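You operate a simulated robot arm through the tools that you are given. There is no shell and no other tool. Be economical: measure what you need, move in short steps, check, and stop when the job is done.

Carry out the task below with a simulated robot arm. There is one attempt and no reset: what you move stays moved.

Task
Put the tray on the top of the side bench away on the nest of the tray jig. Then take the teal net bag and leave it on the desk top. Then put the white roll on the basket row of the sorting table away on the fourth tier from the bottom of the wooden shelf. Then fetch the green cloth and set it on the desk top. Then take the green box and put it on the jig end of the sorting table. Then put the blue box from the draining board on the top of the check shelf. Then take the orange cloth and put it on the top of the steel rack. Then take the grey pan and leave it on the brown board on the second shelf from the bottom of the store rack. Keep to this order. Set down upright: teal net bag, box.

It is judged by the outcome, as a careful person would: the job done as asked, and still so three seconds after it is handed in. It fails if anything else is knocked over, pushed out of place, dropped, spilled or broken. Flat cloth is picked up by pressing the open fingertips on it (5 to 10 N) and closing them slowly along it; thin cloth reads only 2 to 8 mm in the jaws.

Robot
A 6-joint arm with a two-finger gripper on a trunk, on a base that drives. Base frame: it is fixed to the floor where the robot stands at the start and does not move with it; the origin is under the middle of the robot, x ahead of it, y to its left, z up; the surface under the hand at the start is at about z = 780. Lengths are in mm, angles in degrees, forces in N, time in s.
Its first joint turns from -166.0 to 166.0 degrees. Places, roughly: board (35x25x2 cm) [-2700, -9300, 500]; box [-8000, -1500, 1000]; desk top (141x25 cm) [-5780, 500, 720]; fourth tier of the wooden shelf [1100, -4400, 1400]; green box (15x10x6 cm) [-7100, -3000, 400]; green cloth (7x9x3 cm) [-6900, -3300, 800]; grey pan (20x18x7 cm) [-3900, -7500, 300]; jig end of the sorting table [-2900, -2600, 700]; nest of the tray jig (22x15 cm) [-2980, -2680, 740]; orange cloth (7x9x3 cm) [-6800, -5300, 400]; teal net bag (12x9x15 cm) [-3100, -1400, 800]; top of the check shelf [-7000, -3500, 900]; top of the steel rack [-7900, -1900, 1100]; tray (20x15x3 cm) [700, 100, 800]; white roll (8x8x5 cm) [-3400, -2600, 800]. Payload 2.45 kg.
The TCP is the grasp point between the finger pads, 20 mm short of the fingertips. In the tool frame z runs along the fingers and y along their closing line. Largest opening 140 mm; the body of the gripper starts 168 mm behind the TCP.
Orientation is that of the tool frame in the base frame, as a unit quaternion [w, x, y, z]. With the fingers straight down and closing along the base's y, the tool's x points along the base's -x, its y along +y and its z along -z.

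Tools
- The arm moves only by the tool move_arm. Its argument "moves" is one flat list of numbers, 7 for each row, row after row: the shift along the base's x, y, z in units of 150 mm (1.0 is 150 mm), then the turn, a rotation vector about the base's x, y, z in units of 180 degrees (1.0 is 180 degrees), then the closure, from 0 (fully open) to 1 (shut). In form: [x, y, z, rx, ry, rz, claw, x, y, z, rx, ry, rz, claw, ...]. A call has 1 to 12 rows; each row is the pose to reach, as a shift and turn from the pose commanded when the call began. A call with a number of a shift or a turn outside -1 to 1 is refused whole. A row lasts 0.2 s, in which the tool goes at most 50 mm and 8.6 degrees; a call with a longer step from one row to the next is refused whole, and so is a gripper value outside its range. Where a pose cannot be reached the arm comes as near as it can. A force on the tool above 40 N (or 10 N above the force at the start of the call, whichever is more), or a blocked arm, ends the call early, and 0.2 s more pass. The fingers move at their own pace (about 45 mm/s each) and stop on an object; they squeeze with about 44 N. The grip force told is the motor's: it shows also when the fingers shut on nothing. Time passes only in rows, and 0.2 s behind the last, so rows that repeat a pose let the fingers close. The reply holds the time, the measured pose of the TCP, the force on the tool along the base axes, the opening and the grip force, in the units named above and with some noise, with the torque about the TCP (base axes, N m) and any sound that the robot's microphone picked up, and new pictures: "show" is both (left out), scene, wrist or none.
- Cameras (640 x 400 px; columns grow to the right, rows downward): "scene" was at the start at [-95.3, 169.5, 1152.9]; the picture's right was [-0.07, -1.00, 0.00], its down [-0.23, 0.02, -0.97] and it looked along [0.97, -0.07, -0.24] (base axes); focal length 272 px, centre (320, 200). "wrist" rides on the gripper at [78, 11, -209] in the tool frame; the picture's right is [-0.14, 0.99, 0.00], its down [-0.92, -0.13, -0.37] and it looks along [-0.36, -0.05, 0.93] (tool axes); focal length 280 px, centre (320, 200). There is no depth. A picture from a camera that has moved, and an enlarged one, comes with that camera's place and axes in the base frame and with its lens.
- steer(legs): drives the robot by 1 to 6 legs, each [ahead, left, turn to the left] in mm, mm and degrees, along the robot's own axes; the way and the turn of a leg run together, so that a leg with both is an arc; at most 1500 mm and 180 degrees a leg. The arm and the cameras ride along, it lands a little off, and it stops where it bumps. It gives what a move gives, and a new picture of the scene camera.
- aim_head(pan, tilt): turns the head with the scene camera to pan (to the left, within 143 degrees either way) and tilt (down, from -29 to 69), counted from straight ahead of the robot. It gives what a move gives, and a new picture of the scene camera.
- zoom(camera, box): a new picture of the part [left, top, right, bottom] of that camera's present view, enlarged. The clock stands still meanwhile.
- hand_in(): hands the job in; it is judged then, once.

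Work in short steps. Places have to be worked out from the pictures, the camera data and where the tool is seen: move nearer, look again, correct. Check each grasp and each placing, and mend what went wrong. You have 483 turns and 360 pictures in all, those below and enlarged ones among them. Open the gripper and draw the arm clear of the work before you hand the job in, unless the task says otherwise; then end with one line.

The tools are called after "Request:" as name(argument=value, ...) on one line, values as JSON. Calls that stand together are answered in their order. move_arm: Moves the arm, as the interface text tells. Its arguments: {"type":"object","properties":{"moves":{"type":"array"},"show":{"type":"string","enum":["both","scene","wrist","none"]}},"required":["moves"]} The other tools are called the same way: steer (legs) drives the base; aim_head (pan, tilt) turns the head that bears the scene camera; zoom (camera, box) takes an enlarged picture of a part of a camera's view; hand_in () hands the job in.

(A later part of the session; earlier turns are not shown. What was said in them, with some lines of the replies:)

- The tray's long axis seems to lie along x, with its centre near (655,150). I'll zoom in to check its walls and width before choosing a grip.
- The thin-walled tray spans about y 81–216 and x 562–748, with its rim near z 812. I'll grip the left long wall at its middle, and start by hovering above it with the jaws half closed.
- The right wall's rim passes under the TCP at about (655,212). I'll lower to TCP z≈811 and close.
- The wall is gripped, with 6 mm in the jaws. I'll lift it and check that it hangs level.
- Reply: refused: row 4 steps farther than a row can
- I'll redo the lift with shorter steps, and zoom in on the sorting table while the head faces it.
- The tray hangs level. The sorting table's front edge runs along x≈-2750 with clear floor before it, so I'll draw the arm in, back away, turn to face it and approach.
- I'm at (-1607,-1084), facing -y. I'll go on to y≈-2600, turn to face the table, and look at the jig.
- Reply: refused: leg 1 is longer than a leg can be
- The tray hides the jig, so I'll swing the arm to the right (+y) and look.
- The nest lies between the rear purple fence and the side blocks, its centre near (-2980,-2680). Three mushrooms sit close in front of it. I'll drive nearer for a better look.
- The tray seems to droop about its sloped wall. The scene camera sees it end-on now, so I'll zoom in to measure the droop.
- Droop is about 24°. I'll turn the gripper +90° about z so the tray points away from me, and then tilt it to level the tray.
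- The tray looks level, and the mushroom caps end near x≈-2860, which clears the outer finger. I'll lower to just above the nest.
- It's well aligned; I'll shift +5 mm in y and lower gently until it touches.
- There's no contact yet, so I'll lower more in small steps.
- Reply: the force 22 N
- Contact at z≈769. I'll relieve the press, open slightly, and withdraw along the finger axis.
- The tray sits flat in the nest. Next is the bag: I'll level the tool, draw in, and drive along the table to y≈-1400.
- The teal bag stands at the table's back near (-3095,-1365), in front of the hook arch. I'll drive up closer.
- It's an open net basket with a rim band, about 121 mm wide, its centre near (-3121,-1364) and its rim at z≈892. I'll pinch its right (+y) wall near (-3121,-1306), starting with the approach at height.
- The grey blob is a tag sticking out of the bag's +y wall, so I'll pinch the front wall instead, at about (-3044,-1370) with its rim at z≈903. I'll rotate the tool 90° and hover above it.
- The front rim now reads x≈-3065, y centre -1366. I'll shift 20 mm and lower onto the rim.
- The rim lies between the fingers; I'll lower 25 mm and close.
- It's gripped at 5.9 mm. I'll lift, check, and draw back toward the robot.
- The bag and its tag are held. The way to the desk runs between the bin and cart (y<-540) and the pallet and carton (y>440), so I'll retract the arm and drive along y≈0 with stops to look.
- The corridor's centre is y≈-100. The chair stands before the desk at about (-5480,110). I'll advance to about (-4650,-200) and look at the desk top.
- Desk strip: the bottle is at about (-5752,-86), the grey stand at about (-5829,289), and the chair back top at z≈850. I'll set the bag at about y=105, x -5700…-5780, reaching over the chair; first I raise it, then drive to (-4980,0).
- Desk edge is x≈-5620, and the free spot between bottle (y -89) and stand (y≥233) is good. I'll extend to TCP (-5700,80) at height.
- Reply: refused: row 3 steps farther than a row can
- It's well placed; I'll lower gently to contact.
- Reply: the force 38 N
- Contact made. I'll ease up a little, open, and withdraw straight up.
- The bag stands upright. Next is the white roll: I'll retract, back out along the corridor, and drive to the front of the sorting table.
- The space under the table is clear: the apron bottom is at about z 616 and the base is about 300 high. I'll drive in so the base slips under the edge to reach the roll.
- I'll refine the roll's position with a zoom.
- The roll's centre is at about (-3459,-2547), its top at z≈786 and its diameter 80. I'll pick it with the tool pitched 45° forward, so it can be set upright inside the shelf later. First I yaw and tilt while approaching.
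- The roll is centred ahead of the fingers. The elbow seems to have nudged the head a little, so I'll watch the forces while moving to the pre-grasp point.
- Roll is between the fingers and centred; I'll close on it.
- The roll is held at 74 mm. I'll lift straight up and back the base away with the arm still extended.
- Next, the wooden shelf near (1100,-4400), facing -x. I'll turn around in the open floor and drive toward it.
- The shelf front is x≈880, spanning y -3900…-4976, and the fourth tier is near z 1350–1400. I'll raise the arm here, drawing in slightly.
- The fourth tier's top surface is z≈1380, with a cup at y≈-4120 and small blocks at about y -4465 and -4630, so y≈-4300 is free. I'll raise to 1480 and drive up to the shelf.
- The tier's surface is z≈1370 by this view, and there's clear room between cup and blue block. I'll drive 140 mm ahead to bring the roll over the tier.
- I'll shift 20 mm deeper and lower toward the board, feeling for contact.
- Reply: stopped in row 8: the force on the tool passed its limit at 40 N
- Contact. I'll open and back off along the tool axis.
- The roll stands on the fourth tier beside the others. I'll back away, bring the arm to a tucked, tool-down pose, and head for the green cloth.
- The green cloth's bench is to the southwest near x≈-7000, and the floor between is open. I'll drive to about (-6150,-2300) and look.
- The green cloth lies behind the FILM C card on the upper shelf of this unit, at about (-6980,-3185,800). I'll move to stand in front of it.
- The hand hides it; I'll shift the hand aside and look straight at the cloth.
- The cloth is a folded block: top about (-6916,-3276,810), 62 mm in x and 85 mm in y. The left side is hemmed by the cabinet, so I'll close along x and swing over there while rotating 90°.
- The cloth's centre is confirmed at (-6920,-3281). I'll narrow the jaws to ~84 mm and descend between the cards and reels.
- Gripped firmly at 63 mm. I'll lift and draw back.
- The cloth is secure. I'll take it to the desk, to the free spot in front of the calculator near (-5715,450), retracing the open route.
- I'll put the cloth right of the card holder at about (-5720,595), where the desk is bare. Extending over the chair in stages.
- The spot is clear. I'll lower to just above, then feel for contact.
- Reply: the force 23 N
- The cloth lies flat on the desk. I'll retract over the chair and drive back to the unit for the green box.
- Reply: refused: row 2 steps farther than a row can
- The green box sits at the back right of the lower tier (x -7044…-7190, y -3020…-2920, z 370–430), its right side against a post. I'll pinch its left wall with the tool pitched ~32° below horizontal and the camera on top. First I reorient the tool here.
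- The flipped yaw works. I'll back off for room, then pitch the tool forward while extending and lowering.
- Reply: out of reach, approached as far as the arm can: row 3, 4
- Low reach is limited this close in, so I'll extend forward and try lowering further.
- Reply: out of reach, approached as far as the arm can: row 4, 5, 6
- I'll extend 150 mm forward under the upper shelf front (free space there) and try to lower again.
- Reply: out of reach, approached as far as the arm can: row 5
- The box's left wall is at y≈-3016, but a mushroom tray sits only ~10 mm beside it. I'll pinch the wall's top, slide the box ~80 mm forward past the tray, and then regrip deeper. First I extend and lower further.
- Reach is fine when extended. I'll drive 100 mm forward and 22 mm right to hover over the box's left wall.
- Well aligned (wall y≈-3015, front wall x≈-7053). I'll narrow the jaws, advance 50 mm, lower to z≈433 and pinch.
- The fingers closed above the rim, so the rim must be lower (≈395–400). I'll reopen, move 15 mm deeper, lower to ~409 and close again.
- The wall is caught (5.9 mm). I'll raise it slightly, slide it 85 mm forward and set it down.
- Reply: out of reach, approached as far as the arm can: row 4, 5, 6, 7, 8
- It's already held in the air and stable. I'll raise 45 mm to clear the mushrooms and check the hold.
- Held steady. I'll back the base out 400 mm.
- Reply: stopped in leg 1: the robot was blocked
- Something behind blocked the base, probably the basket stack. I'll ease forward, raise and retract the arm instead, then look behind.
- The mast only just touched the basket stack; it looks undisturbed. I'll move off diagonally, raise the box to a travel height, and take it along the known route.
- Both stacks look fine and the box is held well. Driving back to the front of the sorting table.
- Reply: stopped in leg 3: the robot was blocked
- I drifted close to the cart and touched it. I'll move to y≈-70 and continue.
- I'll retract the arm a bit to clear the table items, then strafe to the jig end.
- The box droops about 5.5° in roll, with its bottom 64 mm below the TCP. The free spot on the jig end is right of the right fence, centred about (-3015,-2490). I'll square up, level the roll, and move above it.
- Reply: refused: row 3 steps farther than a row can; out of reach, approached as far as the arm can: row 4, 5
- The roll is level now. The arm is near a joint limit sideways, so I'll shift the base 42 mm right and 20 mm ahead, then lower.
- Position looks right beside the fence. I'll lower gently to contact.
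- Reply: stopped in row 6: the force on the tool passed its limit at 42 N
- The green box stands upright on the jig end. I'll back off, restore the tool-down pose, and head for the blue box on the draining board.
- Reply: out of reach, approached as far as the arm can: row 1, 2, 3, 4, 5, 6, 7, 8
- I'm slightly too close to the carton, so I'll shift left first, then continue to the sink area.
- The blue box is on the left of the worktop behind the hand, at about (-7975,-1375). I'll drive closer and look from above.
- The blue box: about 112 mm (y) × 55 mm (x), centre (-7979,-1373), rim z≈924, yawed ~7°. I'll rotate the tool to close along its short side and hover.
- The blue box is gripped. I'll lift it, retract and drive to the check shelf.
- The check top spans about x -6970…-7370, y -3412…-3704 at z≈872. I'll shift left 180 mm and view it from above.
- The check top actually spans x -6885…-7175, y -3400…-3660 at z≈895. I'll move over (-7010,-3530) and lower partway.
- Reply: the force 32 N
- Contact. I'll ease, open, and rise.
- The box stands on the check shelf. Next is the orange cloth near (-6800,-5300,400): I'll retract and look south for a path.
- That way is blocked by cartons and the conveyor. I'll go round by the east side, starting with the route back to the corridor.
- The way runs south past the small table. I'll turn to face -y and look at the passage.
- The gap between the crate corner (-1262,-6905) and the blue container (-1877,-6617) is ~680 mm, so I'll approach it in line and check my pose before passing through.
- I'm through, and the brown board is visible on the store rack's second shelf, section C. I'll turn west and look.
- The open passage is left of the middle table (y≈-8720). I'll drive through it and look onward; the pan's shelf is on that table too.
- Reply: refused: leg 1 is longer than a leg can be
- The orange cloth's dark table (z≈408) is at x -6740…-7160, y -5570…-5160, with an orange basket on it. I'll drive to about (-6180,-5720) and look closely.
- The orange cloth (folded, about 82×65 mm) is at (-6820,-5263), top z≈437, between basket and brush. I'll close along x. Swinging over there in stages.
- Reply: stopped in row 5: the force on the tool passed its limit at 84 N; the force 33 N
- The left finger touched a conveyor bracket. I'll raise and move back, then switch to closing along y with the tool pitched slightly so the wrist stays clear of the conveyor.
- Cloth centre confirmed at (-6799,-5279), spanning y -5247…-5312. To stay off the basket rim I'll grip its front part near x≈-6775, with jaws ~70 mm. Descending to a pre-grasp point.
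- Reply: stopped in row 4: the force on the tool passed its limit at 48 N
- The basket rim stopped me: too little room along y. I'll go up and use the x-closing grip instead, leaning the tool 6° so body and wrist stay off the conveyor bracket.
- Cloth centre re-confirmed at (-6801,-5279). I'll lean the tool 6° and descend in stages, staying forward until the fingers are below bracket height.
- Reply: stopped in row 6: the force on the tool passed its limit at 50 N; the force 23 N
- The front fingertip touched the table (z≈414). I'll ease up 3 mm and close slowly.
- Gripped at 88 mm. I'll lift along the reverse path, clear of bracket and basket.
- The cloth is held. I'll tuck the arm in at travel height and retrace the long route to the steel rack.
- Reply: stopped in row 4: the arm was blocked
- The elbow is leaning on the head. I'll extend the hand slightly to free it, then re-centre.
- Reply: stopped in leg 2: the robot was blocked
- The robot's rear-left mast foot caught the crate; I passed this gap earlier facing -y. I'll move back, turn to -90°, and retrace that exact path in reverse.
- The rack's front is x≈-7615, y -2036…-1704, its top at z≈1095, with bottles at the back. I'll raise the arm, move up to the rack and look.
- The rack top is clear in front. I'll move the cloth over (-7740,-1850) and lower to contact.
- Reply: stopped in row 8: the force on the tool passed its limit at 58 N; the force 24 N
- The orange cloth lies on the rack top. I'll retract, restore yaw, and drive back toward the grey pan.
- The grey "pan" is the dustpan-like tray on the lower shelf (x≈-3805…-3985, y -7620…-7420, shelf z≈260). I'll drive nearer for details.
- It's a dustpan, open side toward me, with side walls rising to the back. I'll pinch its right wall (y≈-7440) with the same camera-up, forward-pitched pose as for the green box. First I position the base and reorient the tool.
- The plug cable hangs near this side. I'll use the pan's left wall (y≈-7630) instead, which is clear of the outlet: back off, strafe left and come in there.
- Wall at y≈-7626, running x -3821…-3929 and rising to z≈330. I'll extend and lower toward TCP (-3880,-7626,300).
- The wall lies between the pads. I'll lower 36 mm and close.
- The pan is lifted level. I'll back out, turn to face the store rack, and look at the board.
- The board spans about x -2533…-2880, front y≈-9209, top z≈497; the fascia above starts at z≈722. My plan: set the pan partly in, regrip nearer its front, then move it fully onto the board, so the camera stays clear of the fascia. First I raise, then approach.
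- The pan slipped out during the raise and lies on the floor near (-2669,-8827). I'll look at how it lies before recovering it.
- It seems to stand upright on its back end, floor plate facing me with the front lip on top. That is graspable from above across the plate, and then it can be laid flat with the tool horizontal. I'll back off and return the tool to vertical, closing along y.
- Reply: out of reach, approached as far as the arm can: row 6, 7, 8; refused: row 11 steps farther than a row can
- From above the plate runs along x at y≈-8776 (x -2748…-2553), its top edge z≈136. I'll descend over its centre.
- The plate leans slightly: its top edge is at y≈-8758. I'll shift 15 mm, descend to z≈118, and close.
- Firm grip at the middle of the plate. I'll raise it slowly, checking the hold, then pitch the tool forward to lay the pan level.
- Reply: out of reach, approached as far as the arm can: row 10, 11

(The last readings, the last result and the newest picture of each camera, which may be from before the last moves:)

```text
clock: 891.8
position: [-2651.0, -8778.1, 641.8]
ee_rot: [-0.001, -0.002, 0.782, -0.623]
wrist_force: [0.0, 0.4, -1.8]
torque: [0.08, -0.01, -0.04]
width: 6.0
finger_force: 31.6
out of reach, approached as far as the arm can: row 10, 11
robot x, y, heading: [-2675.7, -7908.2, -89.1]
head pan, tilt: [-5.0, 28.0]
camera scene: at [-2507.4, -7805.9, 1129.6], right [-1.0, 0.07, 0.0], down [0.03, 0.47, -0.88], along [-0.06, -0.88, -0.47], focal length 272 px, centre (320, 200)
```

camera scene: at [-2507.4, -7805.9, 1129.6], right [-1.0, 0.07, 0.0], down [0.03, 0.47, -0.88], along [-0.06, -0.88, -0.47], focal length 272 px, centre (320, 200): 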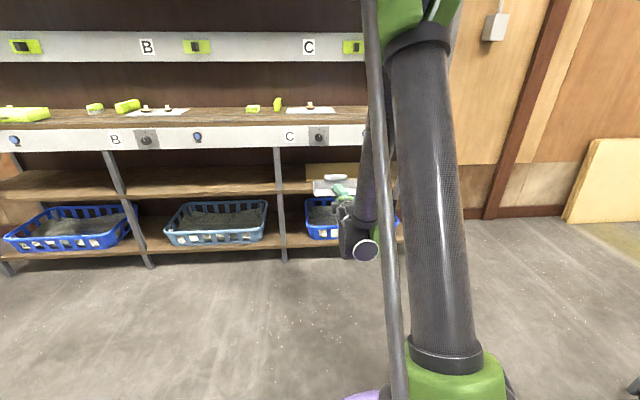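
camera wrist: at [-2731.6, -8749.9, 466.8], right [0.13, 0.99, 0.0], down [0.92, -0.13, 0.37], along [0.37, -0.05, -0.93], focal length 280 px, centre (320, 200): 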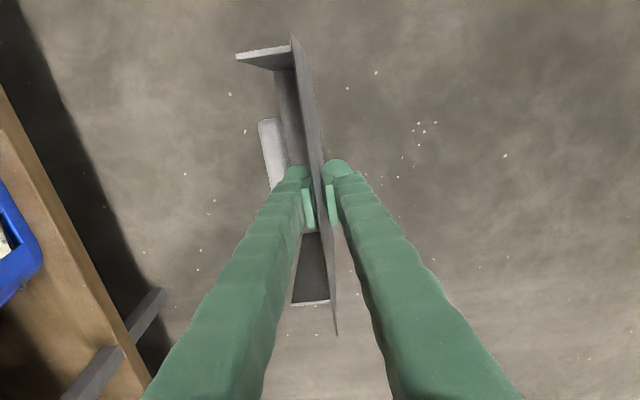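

The pan is held, 13° below horizontal, which suits it: back edge down first. I'll align x, lower to enter between shelf and fascia, then drive in.

Request:
move_arm(moves=[-0.1, -0.1, -0.1, 0, 0, 0, 1, -0.2, -0.2, -0.2, 0, 0, 0, 1, -0.3, -0.3, -0.3, 0, 0, 0, 1, -0.4, -0.45, -0.4, 0, 0, 0, 1, -0.4, -0.6, -0.4, 0, 0, 0, 1], show="wrist")

```text
clock: 893.0
position: [-2708.8, -8868.7, 579.9]
ee_rot: [-0.001, -0.002, 0.781, -0.624]
wrist_force: [0.8, -0.3, -2.3]
torque: [0.09, -0.01, -0.03]
width: 6.2
finger_force: 31.8
out of reach, approached as far as the arm can: row 1, 2, 3, 4
robot x, y, heading: [-2675.5, -7911.1, -89.3]
head pan, tilt: [-5.0, 28.0]
camera wrist: at [-2788.7, -8663.8, 615.7], right [0.13, 0.22, -0.97], down [0.92, 0.33, 0.2], along [0.37, -0.92, -0.16], focal length 280 px, centre (320, 200)
```

wrist: 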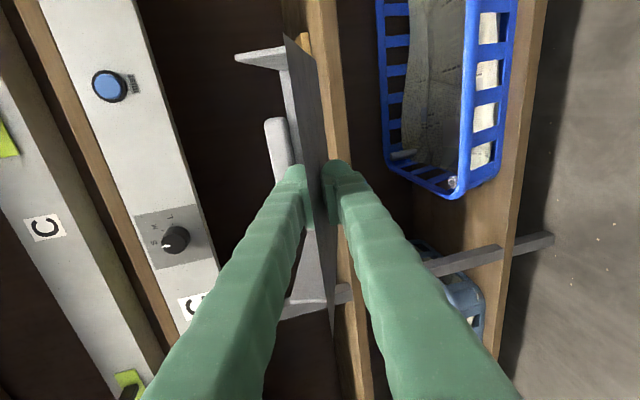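

Request:
steer(legs=[[250, 0, -0.7]])

Request:
zoom(camera="scene", box=[260, 100, 420, 240])

Request:
zoom(camera="wrist", box=[0, 0, 640, 400])

```text
clock: 894.8
position: [-2724.7, -9116.9, 580.2]
ee_rot: [-0.006, 0.005, 0.781, -0.624]
wrist_force: [-0.1, 0.2, -0.7]
torque: [0.06, -0.01, -0.02]
width: 5.7
finger_force: 32.7
robot x, y, heading: [-2671.9, -8156.1, -90.0]
head pan, tilt: [-5.0, 28.0]
camera scene: at [-2504.0, -8055.8, 1129.6], right [-1.0, 0.09, 0.0], down [0.04, 0.47, -0.88], along [-0.08, -0.88, -0.47], focal length 272 px, centre (320, 200)
```

scene: 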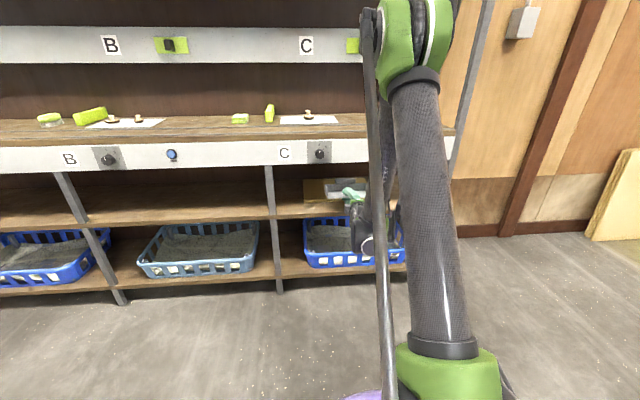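

```text
2.86 times, centred on (340, 170) of scene
camera zoom: at [-2504.0, -8055.8, 1129.6], right [-1.0, 0.09, 0.0], down [0.04, 0.47, -0.88], along [-0.08, -0.88, -0.47], focal length 778 px, centre (263, 286)
```

zoom: 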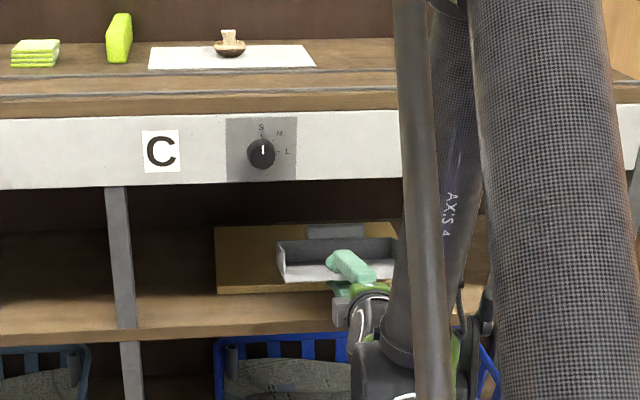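

```text
1.00 times, centred on (320, 200) of wrist (not enlarged: the box is as wide or as high as the picture)
camera zoom: at [-2799.7, -8908.4, 615.9], right [0.14, 0.22, -0.97], down [0.93, 0.32, 0.2], along [0.35, -0.92, -0.16], focal length 280 px, centre (320, 200)
```

zoom: 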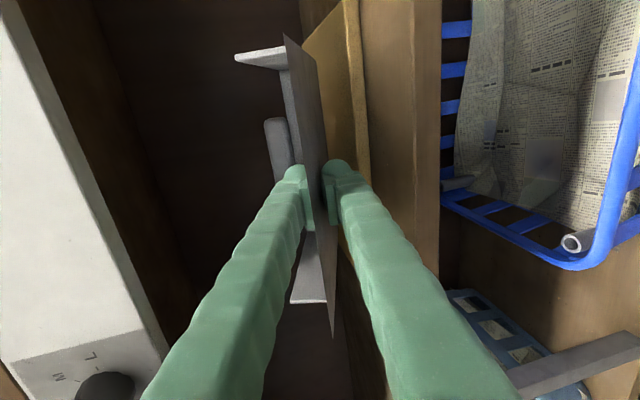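

The pan is right side up over the board area. I'll drive 145 mm further in, then lower.

Request:
steer(legs=[[145, 0, 0]])

Request:
move_arm(moves=[0, 0, -0.1, 0, 0, 0, 1, 0, 0, -0.2, 0, 0, 0, 1, 0, 0, -0.27, 0, 0, 0, 1, 0, 0, -0.31, 0, 0, 0, 1, 0, 0, -0.34, 0, 0, 0, 1, 0, 0, -0.37, 0, 0, 0, 1, 0, 0, -0.4, 0, 0, 0, 1], show="none")

Request:
zoom(camera="scene", box=[260, 100, 420, 240])

```text
clock: 896.1
position: [-2722.4, -9259.5, 580.2]
ee_rot: [-0.006, 0.003, 0.782, -0.624]
wrist_force: [0.8, -0.4, -1.9]
torque: [0.06, -0.03, -0.02]
width: 5.9
finger_force: 31.7
robot x, y, heading: [-2674.9, -8299.9, -90.0]
head pan, tilt: [-5.0, 28.0]
camera scene: at [-2504.3, -8198.8, 1129.6], right [-1.0, 0.09, 0.0], down [0.04, 0.47, -0.88], along [-0.08, -0.88, -0.47], focal length 272 px, centre (320, 200)
```

scene: 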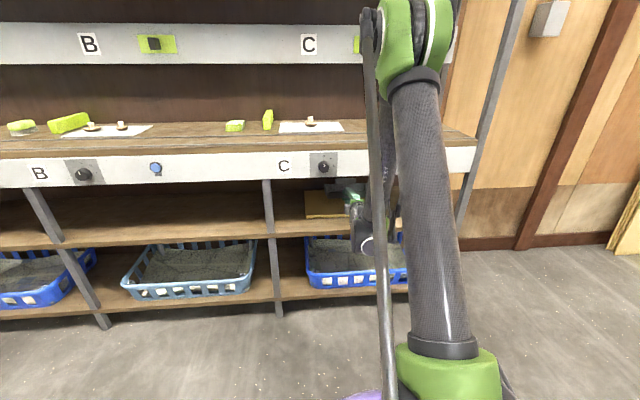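

```text
clock: 897.7
position: [-2722.8, -9281.9, 546.1]
ee_rot: [-0.004, 0.004, 0.782, -0.624]
wrist_force: [-0.1, 0.6, -0.8]
torque: [0.0, -0.09, 0.02]
width: 6.0
finger_force: 32.0
out of reach, approached as far as the arm can: row 2, 3, 4, 5, 6, 7
robot x, y, heading: [-2674.0, -8298.7, -89.9]
head pan, tilt: [-5.0, 28.0]
```

```text
2.86 times, centred on (340, 170) of scene
camera zoom: at [-2504.3, -8198.8, 1129.6], right [-1.0, 0.09, 0.0], down [0.04, 0.47, -0.88], along [-0.08, -0.88, -0.47], focal length 778 px, centre (263, 286)
```

zoom: 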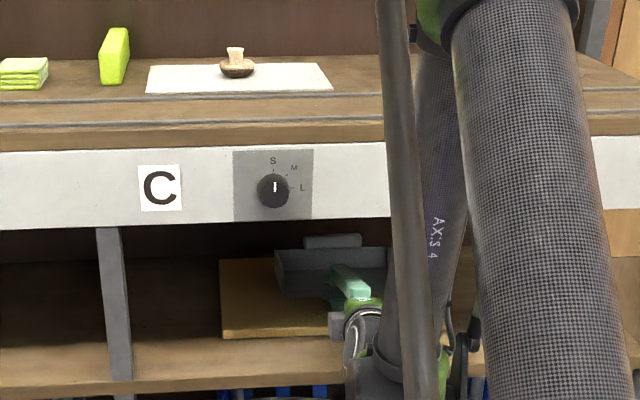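

The arm's limit stops it at z≈546; a little more extension is needed. I'll back the base 45 mm and extend while lowering.

Request:
steer(legs=[[-45, 0, 0]])

Request:
move_arm(moves=[0, -0.1, 0, 0, 0, 0, 1, 0, -0.2, 0, 0, 0, 0, 1, 0, -0.22, -0.06, 0, 0, 0, 1, 0, -0.22, -0.1, 0, 0, 0, 1, 0, -0.22, -0.13, 0, 0, 0, 1, 0, -0.22, -0.16, 0, 0, 0, 1, 0, -0.22, -0.19, 0, 0, 0, 1, 0, -0.22, -0.22, 0, 0, 0, 1], show="none")

Request:
zoom(camera="scene", box=[260, 100, 420, 240])

```text
clock: 898.6
position: [-2722.9, -9238.8, 543.9]
ee_rot: [-0.006, 0.004, 0.782, -0.623]
wrist_force: [-0.2, 0.0, -0.5]
torque: [0.0, -0.05, -0.01]
width: 6.1
finger_force: 31.6
robot x, y, heading: [-2672.4, -8252.6, -90.1]
head pan, tilt: [-5.0, 28.0]
camera scene: at [-2504.3, -8154.9, 1129.6], right [-1.0, 0.09, 0.0], down [0.04, 0.47, -0.88], along [-0.08, -0.88, -0.47], focal length 272 px, centre (320, 200)
```

scene: 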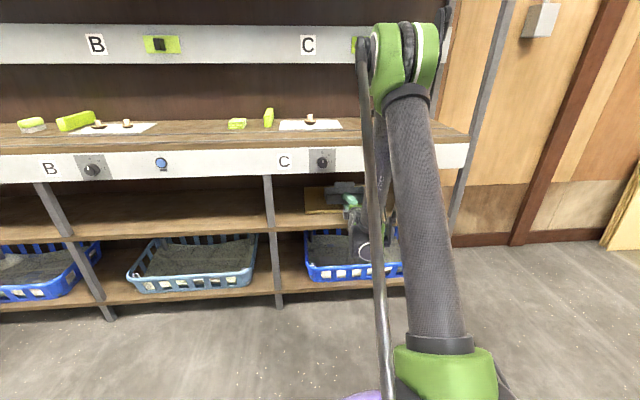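

```text
clock: 899.4
position: [-2723.1, -9269.2, 544.3]
ee_rot: [-0.006, 0.006, 0.779, -0.627]
wrist_force: [1.7, 5.5, 27.7]
torque: [0.01, -0.16, 0.06]
width: 6.2
finger_force: 31.4
robot x, y, heading: [-2677.0, -8253.9, -90.1]
head pan, tilt: [-5.0, 28.0]
stopped in row 3: the force on the tool passed its limit at 51 N (the readings are from after the stop); the commanded pose is now the measured one
```

```text
2.86 times, centred on (340, 170) of scene
camera zoom: at [-2504.2, -8153.4, 1129.5], right [-1.0, 0.09, 0.0], down [0.04, 0.47, -0.88], along [-0.08, -0.88, -0.47], focal length 778 px, centre (263, 286)
```

zoom: 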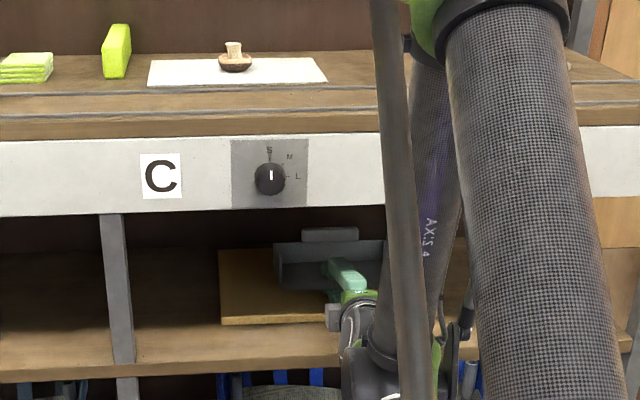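

Contact: the lower finger rests on the board. I'll raise slightly while opening, then withdraw the fingers quickly straight back.

Request:
move_arm(moves=[0, 0, 0.02, 0, 0, 0, 0.95, 0, 0, 0.05, 0, 0, 0, 0.9, 0, 0, 0.06, 0, 0, 0, 0.87, 0, 0, 0.06, 0, 0, 0, 0.87], show="none")

Request:
zoom(camera="wrist", box=[100, 0, 500, 400])

```text
clock: 900.4
position: [-2722.9, -9270.4, 550.3]
ee_rot: [-0.005, 0.005, 0.78, -0.625]
wrist_force: [0.4, -2.2, 5.1]
torque: [-0.05, -0.02, 0.02]
width: 14.9
finger_force: 0.1
robot x, y, heading: [-2673.5, -8252.9, -90.1]
head pan, tilt: [-5.0, 28.0]
```

```text
1.00 times, centred on (300, 200) of wrist (not enlarged: the box is as wide or as high as the picture)
camera zoom: at [-2798.6, -9063.0, 584.8], right [0.14, 0.21, -0.97], down [0.93, 0.32, 0.2], along [0.35, -0.92, -0.15], focal length 280 px, centre (340, 200)
```

zoom: 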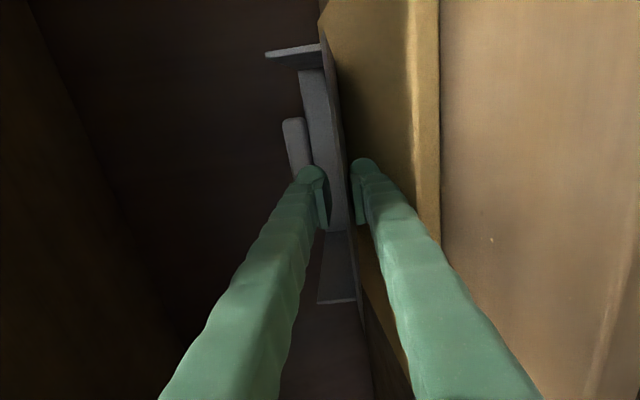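

Request:
move_arm(moves=[0, 0.3, 0.01, 0, 0, 0, 0.87, 0, 0.6, 0.02, 0, 0, 0, 0.87, 0, 0.9, 0.05, 0, 0, 0, 0.87, 0, 1, 0.1, 0, 0, 0, 0.87], show="none")

Request:
zoom(camera="wrist", box=[100, 0, 500, 400])

Request:
zoom(camera="scene", box=[260, 100, 420, 240])

```text
clock: 901.4
position: [-2725.3, -9164.4, 612.4]
ee_rot: [-0.005, 0.005, 0.782, -0.624]
wrist_force: [-0.2, 0.4, -0.2]
torque: [0.03, 0.01, 0.0]
width: 18.0
finger_force: 0.0
out of reach, approached as far as the arm can: row 1, 2, 3, 4
robot x, y, heading: [-2674.6, -8253.9, -90.2]
head pan, tilt: [-5.0, 28.0]
```

```text
1.00 times, centred on (300, 200) of wrist (not enlarged: the box is as wide or as high as the picture)
camera zoom: at [-2801.3, -8957.8, 648.0], right [0.14, 0.22, -0.97], down [0.93, 0.32, 0.2], along [0.35, -0.92, -0.16], focal length 280 px, centre (340, 200)
```

zoom: 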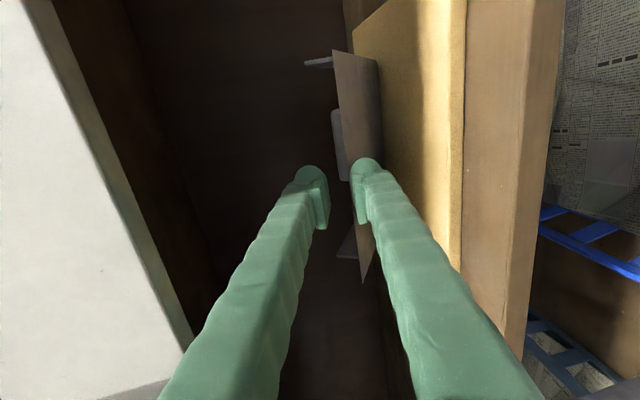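

```text
2.86 times, centred on (340, 170) of scene
camera zoom: at [-2504.3, -8154.7, 1129.6], right [-1.0, 0.09, 0.0], down [0.04, 0.47, -0.88], along [-0.08, -0.88, -0.47], focal length 778 px, centre (263, 286)
```

zoom: 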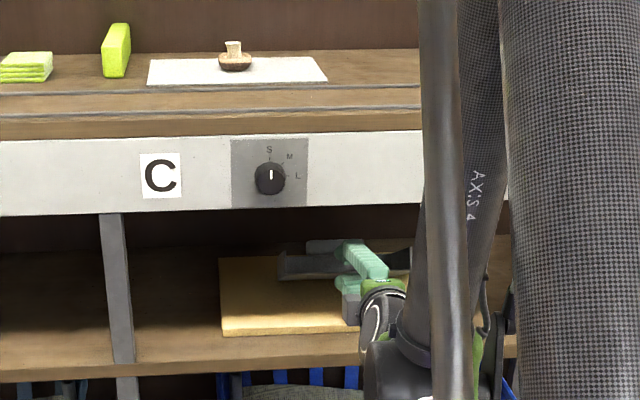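

The arm's limit made it rise, so the pan's lip is still propped on the lower finger. I'll return to the low pose and then withdraw with the base at constant height.

Request:
move_arm(moves=[0, -0.1, -0.06, 0, 0, 0, 0.87, 0, -0.2, -0.12, 0, 0, 0, 0.87, 0, -0.35, -0.2, 0, 0, 0, 0.87, 0, -0.5, -0.3, 0, 0, 0, 0.87, 0, -0.6, -0.38, 0, 0, 0, 0.87, 0, -0.66, -0.42, 0, 0, 0, 0.87], show="none")

Request:
zoom(camera="wrist", box=[100, 0, 500, 400])

```text
clock: 902.8
position: [-2728.4, -9263.9, 546.1]
ee_rot: [-0.007, 0.005, 0.78, -0.626]
wrist_force: [-0.7, 4.9, 14.7]
torque: [0.07, 0.0, -0.03]
width: 9.2
finger_force: 0.1
robot x, y, heading: [-2672.4, -8257.2, -90.2]
head pan, tilt: [-5.0, 28.0]
```

```text
1.00 times, centred on (300, 200) of wrist (not enlarged: the box is as wide or as high as the picture)
camera zoom: at [-2804.0, -9056.4, 581.5], right [0.14, 0.21, -0.97], down [0.93, 0.32, 0.2], along [0.35, -0.92, -0.15], focal length 280 px, centre (340, 200)
```

zoom: 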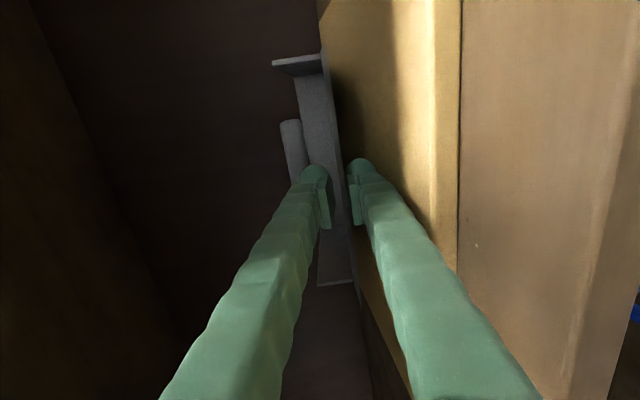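

Request:
move_arm(moves=[0, 0, 0.02, 0, 0, 0, 0.86, 0, 0, 0.02, 0, 0, 0, 0.86], show="none")

Request:
steer(legs=[[-150, 0, 0]])

Request:
zoom(camera="wrist", box=[100, 0, 500, 400])

Request:
zoom(camera="scene", box=[260, 110, 420, 240])

```text
clock: 903.4
position: [-2727.5, -9264.0, 550.4]
ee_rot: [-0.006, 0.005, 0.78, -0.625]
wrist_force: [-1.9, -2.4, 7.3]
torque: [-0.08, 0.02, 0.02]
width: 14.4
finger_force: 0.0
robot x, y, heading: [-2673.6, -8251.9, -90.1]
head pan, tilt: [-5.0, 28.0]
```

```text
clock: 904.8
position: [-2727.0, -9115.3, 549.7]
ee_rot: [-0.006, 0.004, 0.78, -0.625]
wrist_force: [-0.8, 0.3, 7.5]
torque: [-0.04, 0.02, 0.0]
width: 14.8
finger_force: 0.0
robot x, y, heading: [-2674.1, -8108.5, -90.1]
head pan, tilt: [-5.0, 28.0]
camera scene: at [-2504.4, -8006.6, 1129.6], right [-1.0, 0.09, 0.0], down [0.04, 0.47, -0.88], along [-0.08, -0.88, -0.47], focal length 272 px, centre (320, 200)
```

scene: 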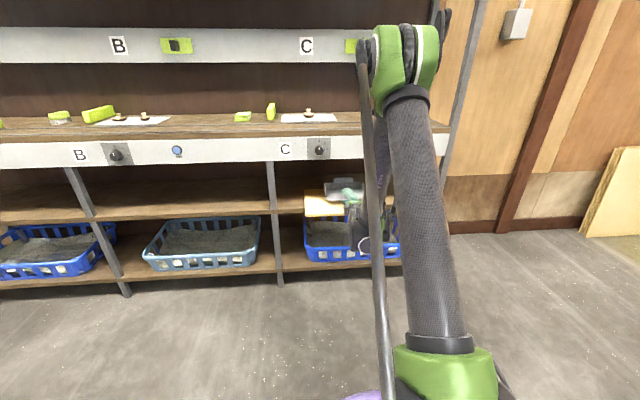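

```text
1.00 times, centred on (300, 200) of wrist (not enlarged: the box is as wide or as high as the picture)
camera zoom: at [-2803.3, -8907.9, 584.6], right [0.14, 0.21, -0.97], down [0.93, 0.32, 0.2], along [0.35, -0.92, -0.15], focal length 280 px, centre (340, 200)
```

zoom: 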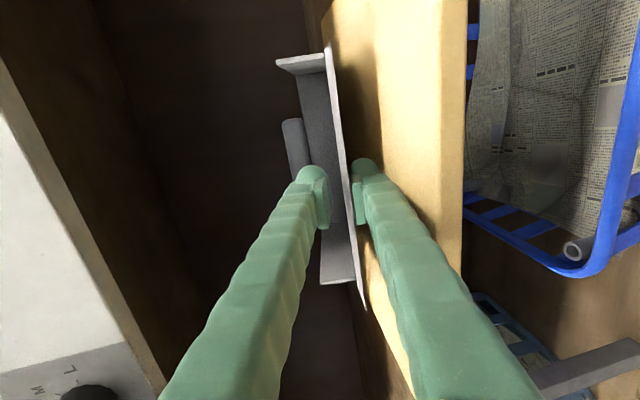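

```text
3.08 times, centred on (340, 175) of scene
camera zoom: at [-2504.4, -8006.6, 1129.6], right [-1.0, 0.09, 0.0], down [0.04, 0.47, -0.88], along [-0.08, -0.88, -0.47], focal length 838 px, centre (258, 277)
```

zoom: 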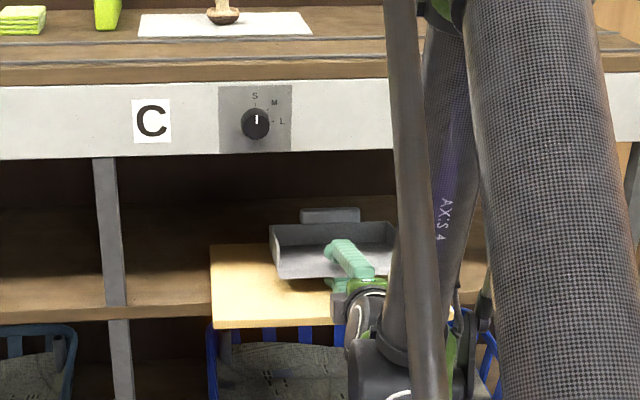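

The board slid out along with the finger (friction). I'll reverse this: with the same light contact, drive forward again to carry the board back to its place.

Request:
steer(legs=[[150, 0, 0]])

Request:
zoom(camera="scene", box=[260, 110, 420, 240])

```text
clock: 906.1
position: [-2726.2, -9265.3, 549.5]
ee_rot: [-0.006, 0.005, 0.781, -0.625]
wrist_force: [0.3, -0.2, 6.9]
torque: [-0.02, -0.05, 0.02]
width: 15.0
finger_force: 0.1
robot x, y, heading: [-2676.2, -8257.2, -89.9]
head pan, tilt: [-5.0, 28.0]
camera scene: at [-2504.3, -8154.7, 1129.6], right [-1.0, 0.09, 0.0], down [0.04, 0.47, -0.88], along [-0.08, -0.88, -0.47], focal length 272 px, centre (320, 200)
```

scene: 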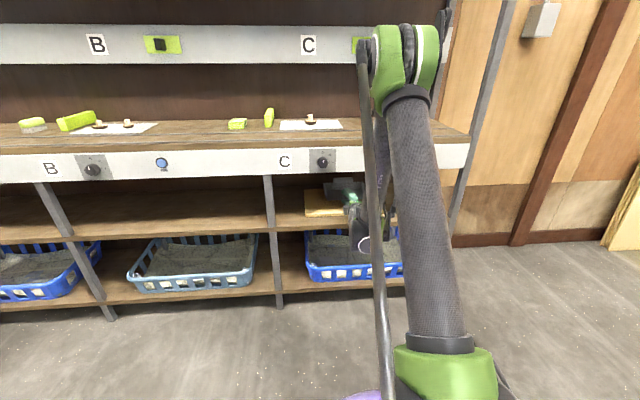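

```text
3.08 times, centred on (340, 175) of scene
camera zoom: at [-2504.3, -8154.7, 1129.6], right [-1.0, 0.09, 0.0], down [0.04, 0.47, -0.88], along [-0.08, -0.88, -0.47], focal length 838 px, centre (258, 277)
```

zoom: 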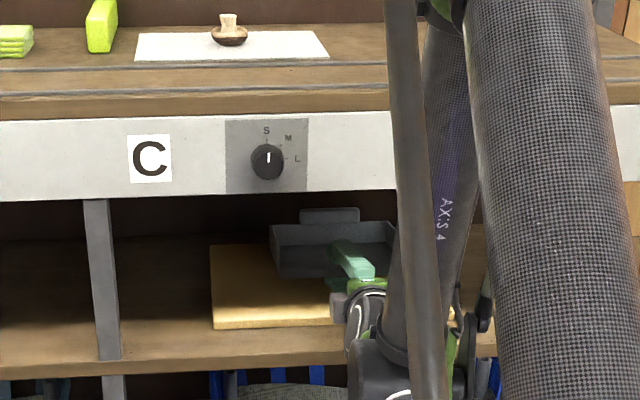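

The board follows the finger exactly. I'll push 38 mm further to its original spot, then close on the pan and lift it off.

Request:
steer(legs=[[40, 0, 0]])

Request:
move_arm(moves=[0, 0, 0, 0, 0, 0, 0.95, 0, 0, 0, 0, 0, 0, 1, 0, 0, 0.03, 0, 0, 0, 1, 0, 0, 0.1, 0, 0, 0, 1, 0, 0, 0.2, 0, 0, 0, 1, 0, 0, 0.3, 0, 0, 0, 1], show="none")

Request:
zoom(camera="scene", box=[260, 110, 420, 240])

```text
clock: 907.0
position: [-2726.6, -9302.3, 550.5]
ee_rot: [-0.006, 0.004, 0.78, -0.626]
wrist_force: [-0.7, 2.6, 7.1]
torque: [0.01, 0.04, 0.01]
width: 14.9
finger_force: 0.0
robot x, y, heading: [-2670.9, -8294.8, -89.9]
head pan, tilt: [-5.0, 28.0]
camera scene: at [-2504.3, -8193.5, 1129.6], right [-1.0, 0.09, 0.0], down [0.04, 0.47, -0.88], along [-0.08, -0.88, -0.47], focal length 272 px, centre (320, 200)
```

scene: 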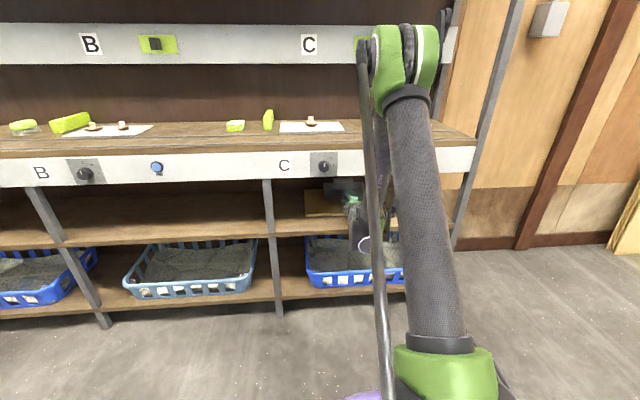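

```text
clock: 908.4
position: [-2725.6, -9303.5, 594.6]
ee_rot: [-0.006, 0.005, 0.78, -0.625]
wrist_force: [0.1, -0.8, -1.0]
torque: [0.13, 0.01, 0.0]
width: 6.1
finger_force: 31.7
robot x, y, heading: [-2670.5, -8294.0, -90.1]
head pan, tilt: [-5.0, 28.0]
```

```text
3.08 times, centred on (340, 175) of scene
camera zoom: at [-2504.3, -8193.9, 1129.6], right [-1.0, 0.09, 0.0], down [0.04, 0.47, -0.88], along [-0.08, -0.88, -0.47], focal length 838 px, centre (258, 277)
```

zoom: 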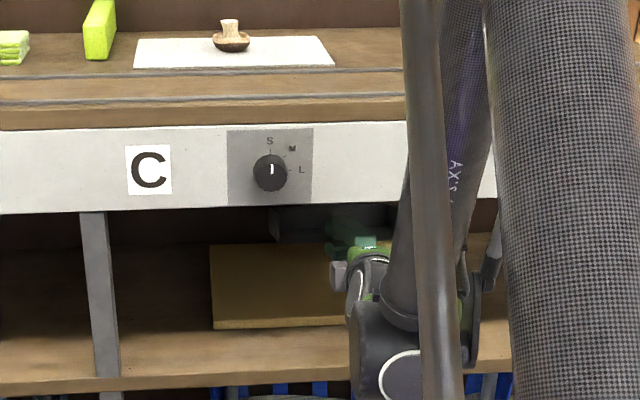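

The pan is lifted and the board is back in place. I'll steepen the pitch by 15° so the pan's back edge lands first with the fingers clear of the board, and back the base 32 mm.

Request:
move_arm(moves=[0, 0, 0.03, 0.03, 0, 0, 1, 0, 0, 0.06, 0.06, 0, 0, 1, 0, 0, 0.06, 0.083, 0, 0, 1, 0, 0, 0.06, 0.083, 0, 0, 1], show="none")

Request:
steer(legs=[[-32, 0, 0]])

Request:
move_arm(moves=[0, 0, -0.06, 0, 0, 0, 1, 0, 0, -0.1, 0, 0, 0, 1, 0, 0, -0.13, 0, 0, 0, 1, 0, 0, -0.16, 0, 0, 0, 1, 0, 0, -0.19, 0, 0, 0, 1, 0, 0, -0.22, 0, 0, 0, 1, 0, 0, -0.24, 0, 0, 0, 1], show="wrist")

```text
clock: 909.2
position: [-2725.3, -9301.1, 602.2]
ee_rot: [-0.006, 0.003, 0.854, -0.52]
wrist_force: [0.1, 1.6, -14.1]
torque: [-2.71, 0.07, -0.1]
width: 6.0
finger_force: 31.3
robot x, y, heading: [-2673.8, -8292.1, -89.9]
head pan, tilt: [-5.0, 28.0]
stopped in row 4: the force on the tool passed its limit at 72 N (the readings are from after the stop); the commanded pose is now the measured one
```

```text
clock: 910.1
position: [-2726.7, -9267.9, 602.4]
ee_rot: [-0.005, 0.004, 0.853, -0.521]
wrist_force: [0.6, 0.5, -1.3]
torque: [0.06, 0.02, 0.02]
width: 5.7
finger_force: 32.3
robot x, y, heading: [-2671.6, -8261.5, -89.8]
head pan, tilt: [-5.0, 28.0]
camera scene: at [-2504.3, -8160.7, 1129.6], right [-1.0, 0.09, 0.0], down [0.04, 0.47, -0.88], along [-0.08, -0.88, -0.47], focal length 272 px, centre (320, 200)
```

scene: 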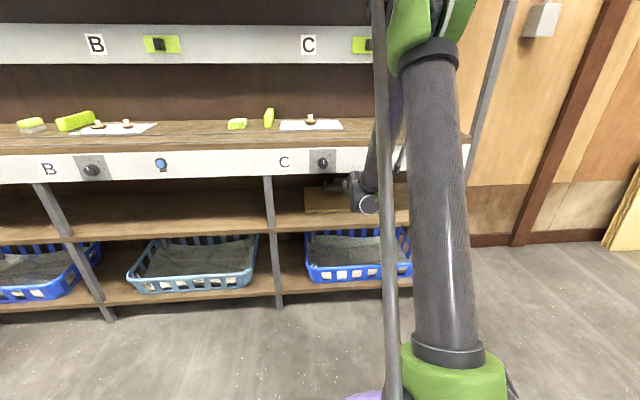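

```text
clock: 911.7
position: [-2726.4, -9267.3, 566.5]
ee_rot: [-0.005, 0.005, 0.854, -0.521]
wrist_force: [1.2, 3.9, 10.6]
torque: [-1.3, 0.01, 0.02]
width: 6.0
finger_force: 32.6
robot x, y, heading: [-2672.1, -8262.0, -89.8]
head pan, tilt: [-5.0, 28.0]
camera wrist: at [-2800.8, -9075.4, 652.1], right [0.14, 0.45, -0.88], down [0.93, 0.26, 0.28], along [0.35, -0.85, -0.38], focal length 280 px, centre (320, 200)
```

wrist: 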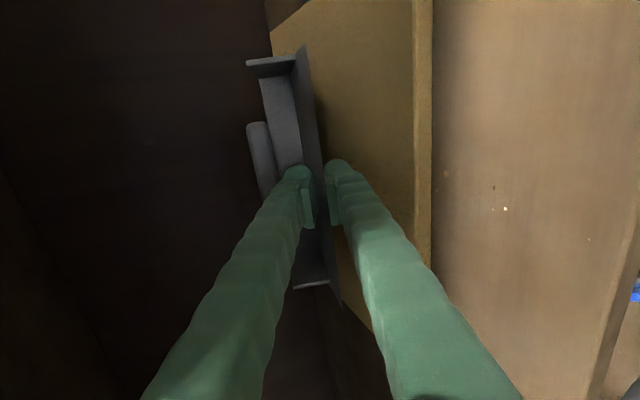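

The pan's back edge is on the board (contact 0.12 m ahead). I'll open the fingers and withdraw with the base at constant height.

Request:
move_arm(moves=[0, 0, 0.01, 0, 0, 0, 0.95, 0, 0, 0.01, 0, 0, 0, 0.88, 0, 0, 0.01, 0, 0, 0, 0.83, 0, 0, 0.01, 0, 0, 0, 0.83], show="none")

Request:
steer(legs=[[-160, 0, 0]])

Request:
zoom(camera="scene", box=[260, 110, 420, 240])

Request:
zoom(camera="wrist", box=[100, 0, 500, 400])

```text
clock: 912.7
position: [-2724.8, -9268.0, 567.2]
ee_rot: [-0.005, 0.004, 0.853, -0.521]
wrist_force: [0.2, 0.4, -0.4]
torque: [0.03, 0.0, 0.01]
width: 24.1
finger_force: 0.1
robot x, y, heading: [-2674.1, -8261.4, -89.8]
head pan, tilt: [-5.0, 28.0]
```

```text
clock: 914.1
position: [-2723.6, -9106.2, 567.0]
ee_rot: [-0.005, 0.004, 0.853, -0.521]
wrist_force: [0.8, -0.7, 0.3]
torque: [-0.03, -0.03, 0.01]
width: 24.1
finger_force: 0.0
robot x, y, heading: [-2673.1, -8097.5, -89.9]
head pan, tilt: [-5.0, 28.0]
camera scene: at [-2505.0, -7998.8, 1129.6], right [-1.0, 0.08, 0.0], down [0.04, 0.47, -0.88], along [-0.07, -0.88, -0.47], focal length 272 px, centre (320, 200)
```

scene: 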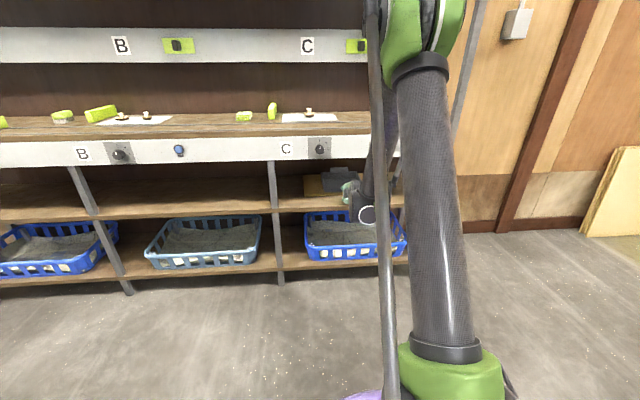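

```text
3.08 times, centred on (340, 175) of scene
camera zoom: at [-2505.0, -7998.8, 1129.6], right [-1.0, 0.08, 0.0], down [0.04, 0.47, -0.88], along [-0.07, -0.88, -0.47], focal length 838 px, centre (258, 277)
```

zoom: 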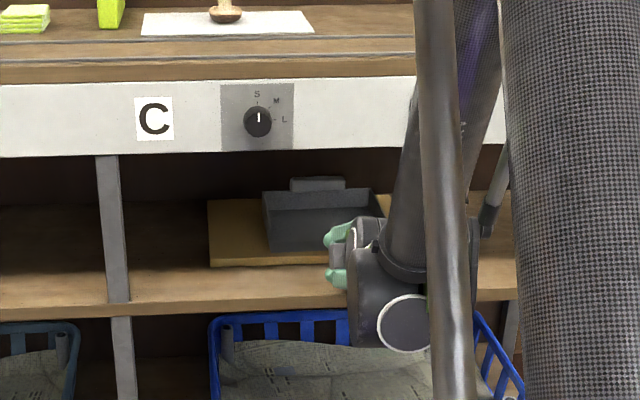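

```text
1.00 times, centred on (300, 200) of wrist (not enlarged: the box is as wide or as high as the picture)
camera zoom: at [-2799.4, -8914.2, 653.0], right [0.14, 0.45, -0.88], down [0.92, 0.26, 0.28], along [0.35, -0.85, -0.38], focal length 280 px, centre (340, 200)
```

zoom: 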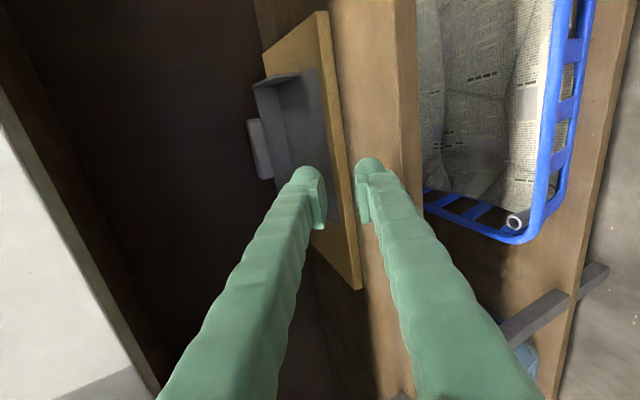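

The pan now lies flat on the board and the board is in place. I'll back off to draw the arm clear and take a last look.

Request:
steer(legs=[[-400, 0, 0]])

Request:
move_arm(moves=[0.1, 0.2, 0.2, 0, 0, 0, 0.6, 0.2, 0.3, 0.4, 0, 0, 0, 0.3, 0.3, 0.3, 0.6, 0, 0, 0, 0.2], show="none")

Request:
aim_head(pan=-2, tilt=22)

Request:
zoom(camera="scene", box=[250, 100, 430, 250])

```text
clock: 916.6
position: [-2731.6, -8698.1, 566.4]
ee_rot: [-0.008, 0.006, 0.853, -0.522]
wrist_force: [0.3, -0.1, 0.6]
torque: [-0.03, 0.01, 0.0]
width: 24.1
finger_force: 0.1
robot x, y, heading: [-2670.8, -7687.8, -90.2]
head pan, tilt: [-5.0, 28.0]
camera scene: at [-2504.0, -7592.4, 1129.6], right [-1.0, 0.09, 0.0], down [0.04, 0.47, -0.88], along [-0.08, -0.88, -0.47], focal length 272 px, centre (320, 200)
```

scene: 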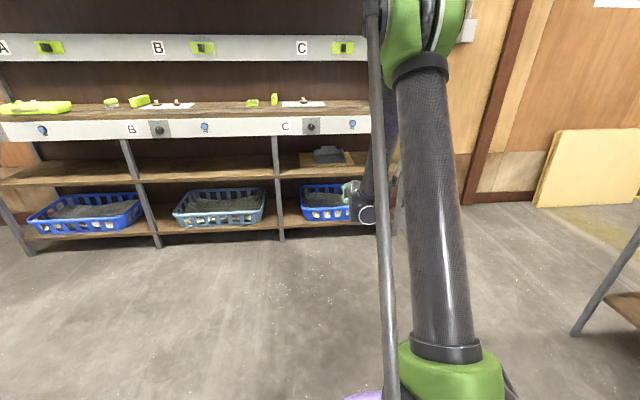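

```text
clock: 917.4
position: [-2688.1, -8649.8, 657.5]
ee_rot: [-0.007, 0.007, 0.853, -0.521]
wrist_force: [0.9, 0.1, 0.4]
torque: [0.02, -0.03, 0.0]
width: 91.9
finger_force: 0.1
robot x, y, heading: [-2671.7, -7692.5, -90.3]
head pan, tilt: [-5.0, 28.0]
```

```text
clock: 918.1
position: [-2687.3, -8650.1, 656.4]
ee_rot: [-0.007, 0.006, 0.853, -0.521]
wrist_force: [-0.4, 0.1, -0.1]
torque: [0.02, 0.01, -0.02]
width: 112.0
finger_force: 0.0
robot x, y, heading: [-2675.9, -7689.8, -90.1]
head pan, tilt: [-2.0, 22.0]
camera scene: at [-2499.3, -7594.3, 1139.2], right [-1.0, 0.04, 0.0], down [0.01, 0.37, -0.93], along [-0.04, -0.93, -0.38], focal length 272 px, centre (320, 200)
```

scene: 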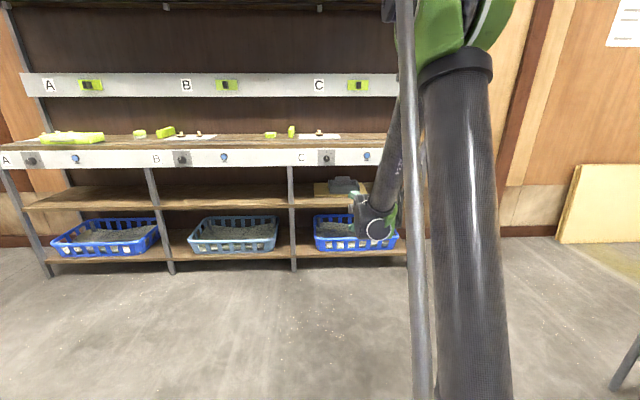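

```text
2.67 times, centred on (340, 175) of scene
camera zoom: at [-2499.3, -7594.3, 1139.2], right [-1.0, 0.04, 0.0], down [0.01, 0.37, -0.93], along [-0.04, -0.93, -0.38], focal length 726 px, centre (267, 267)
```

zoom: 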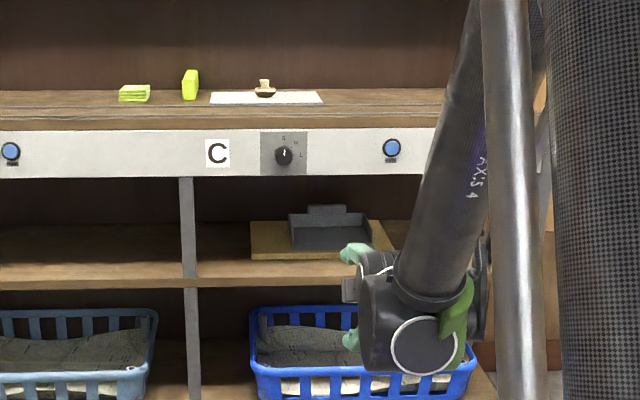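

The pan sits flat on the board, the gripper is open and the arm is clear. Handing in.

Request:
hand_in()

```text
The job is handed in.
```

All eight items are in their places and handed in, in the order asked, but the grey pan slipped from the grip once on the way and fell to the floor before I picked it up and set it flat on the brown board. That board slid out with the gripper and I pushed it back to its place by eye, I brushed a few fixed or heavy things on the way (conveyor bracket, basket rim, crate, cart, basket stack), and the green box stands partly on the jig's plate.
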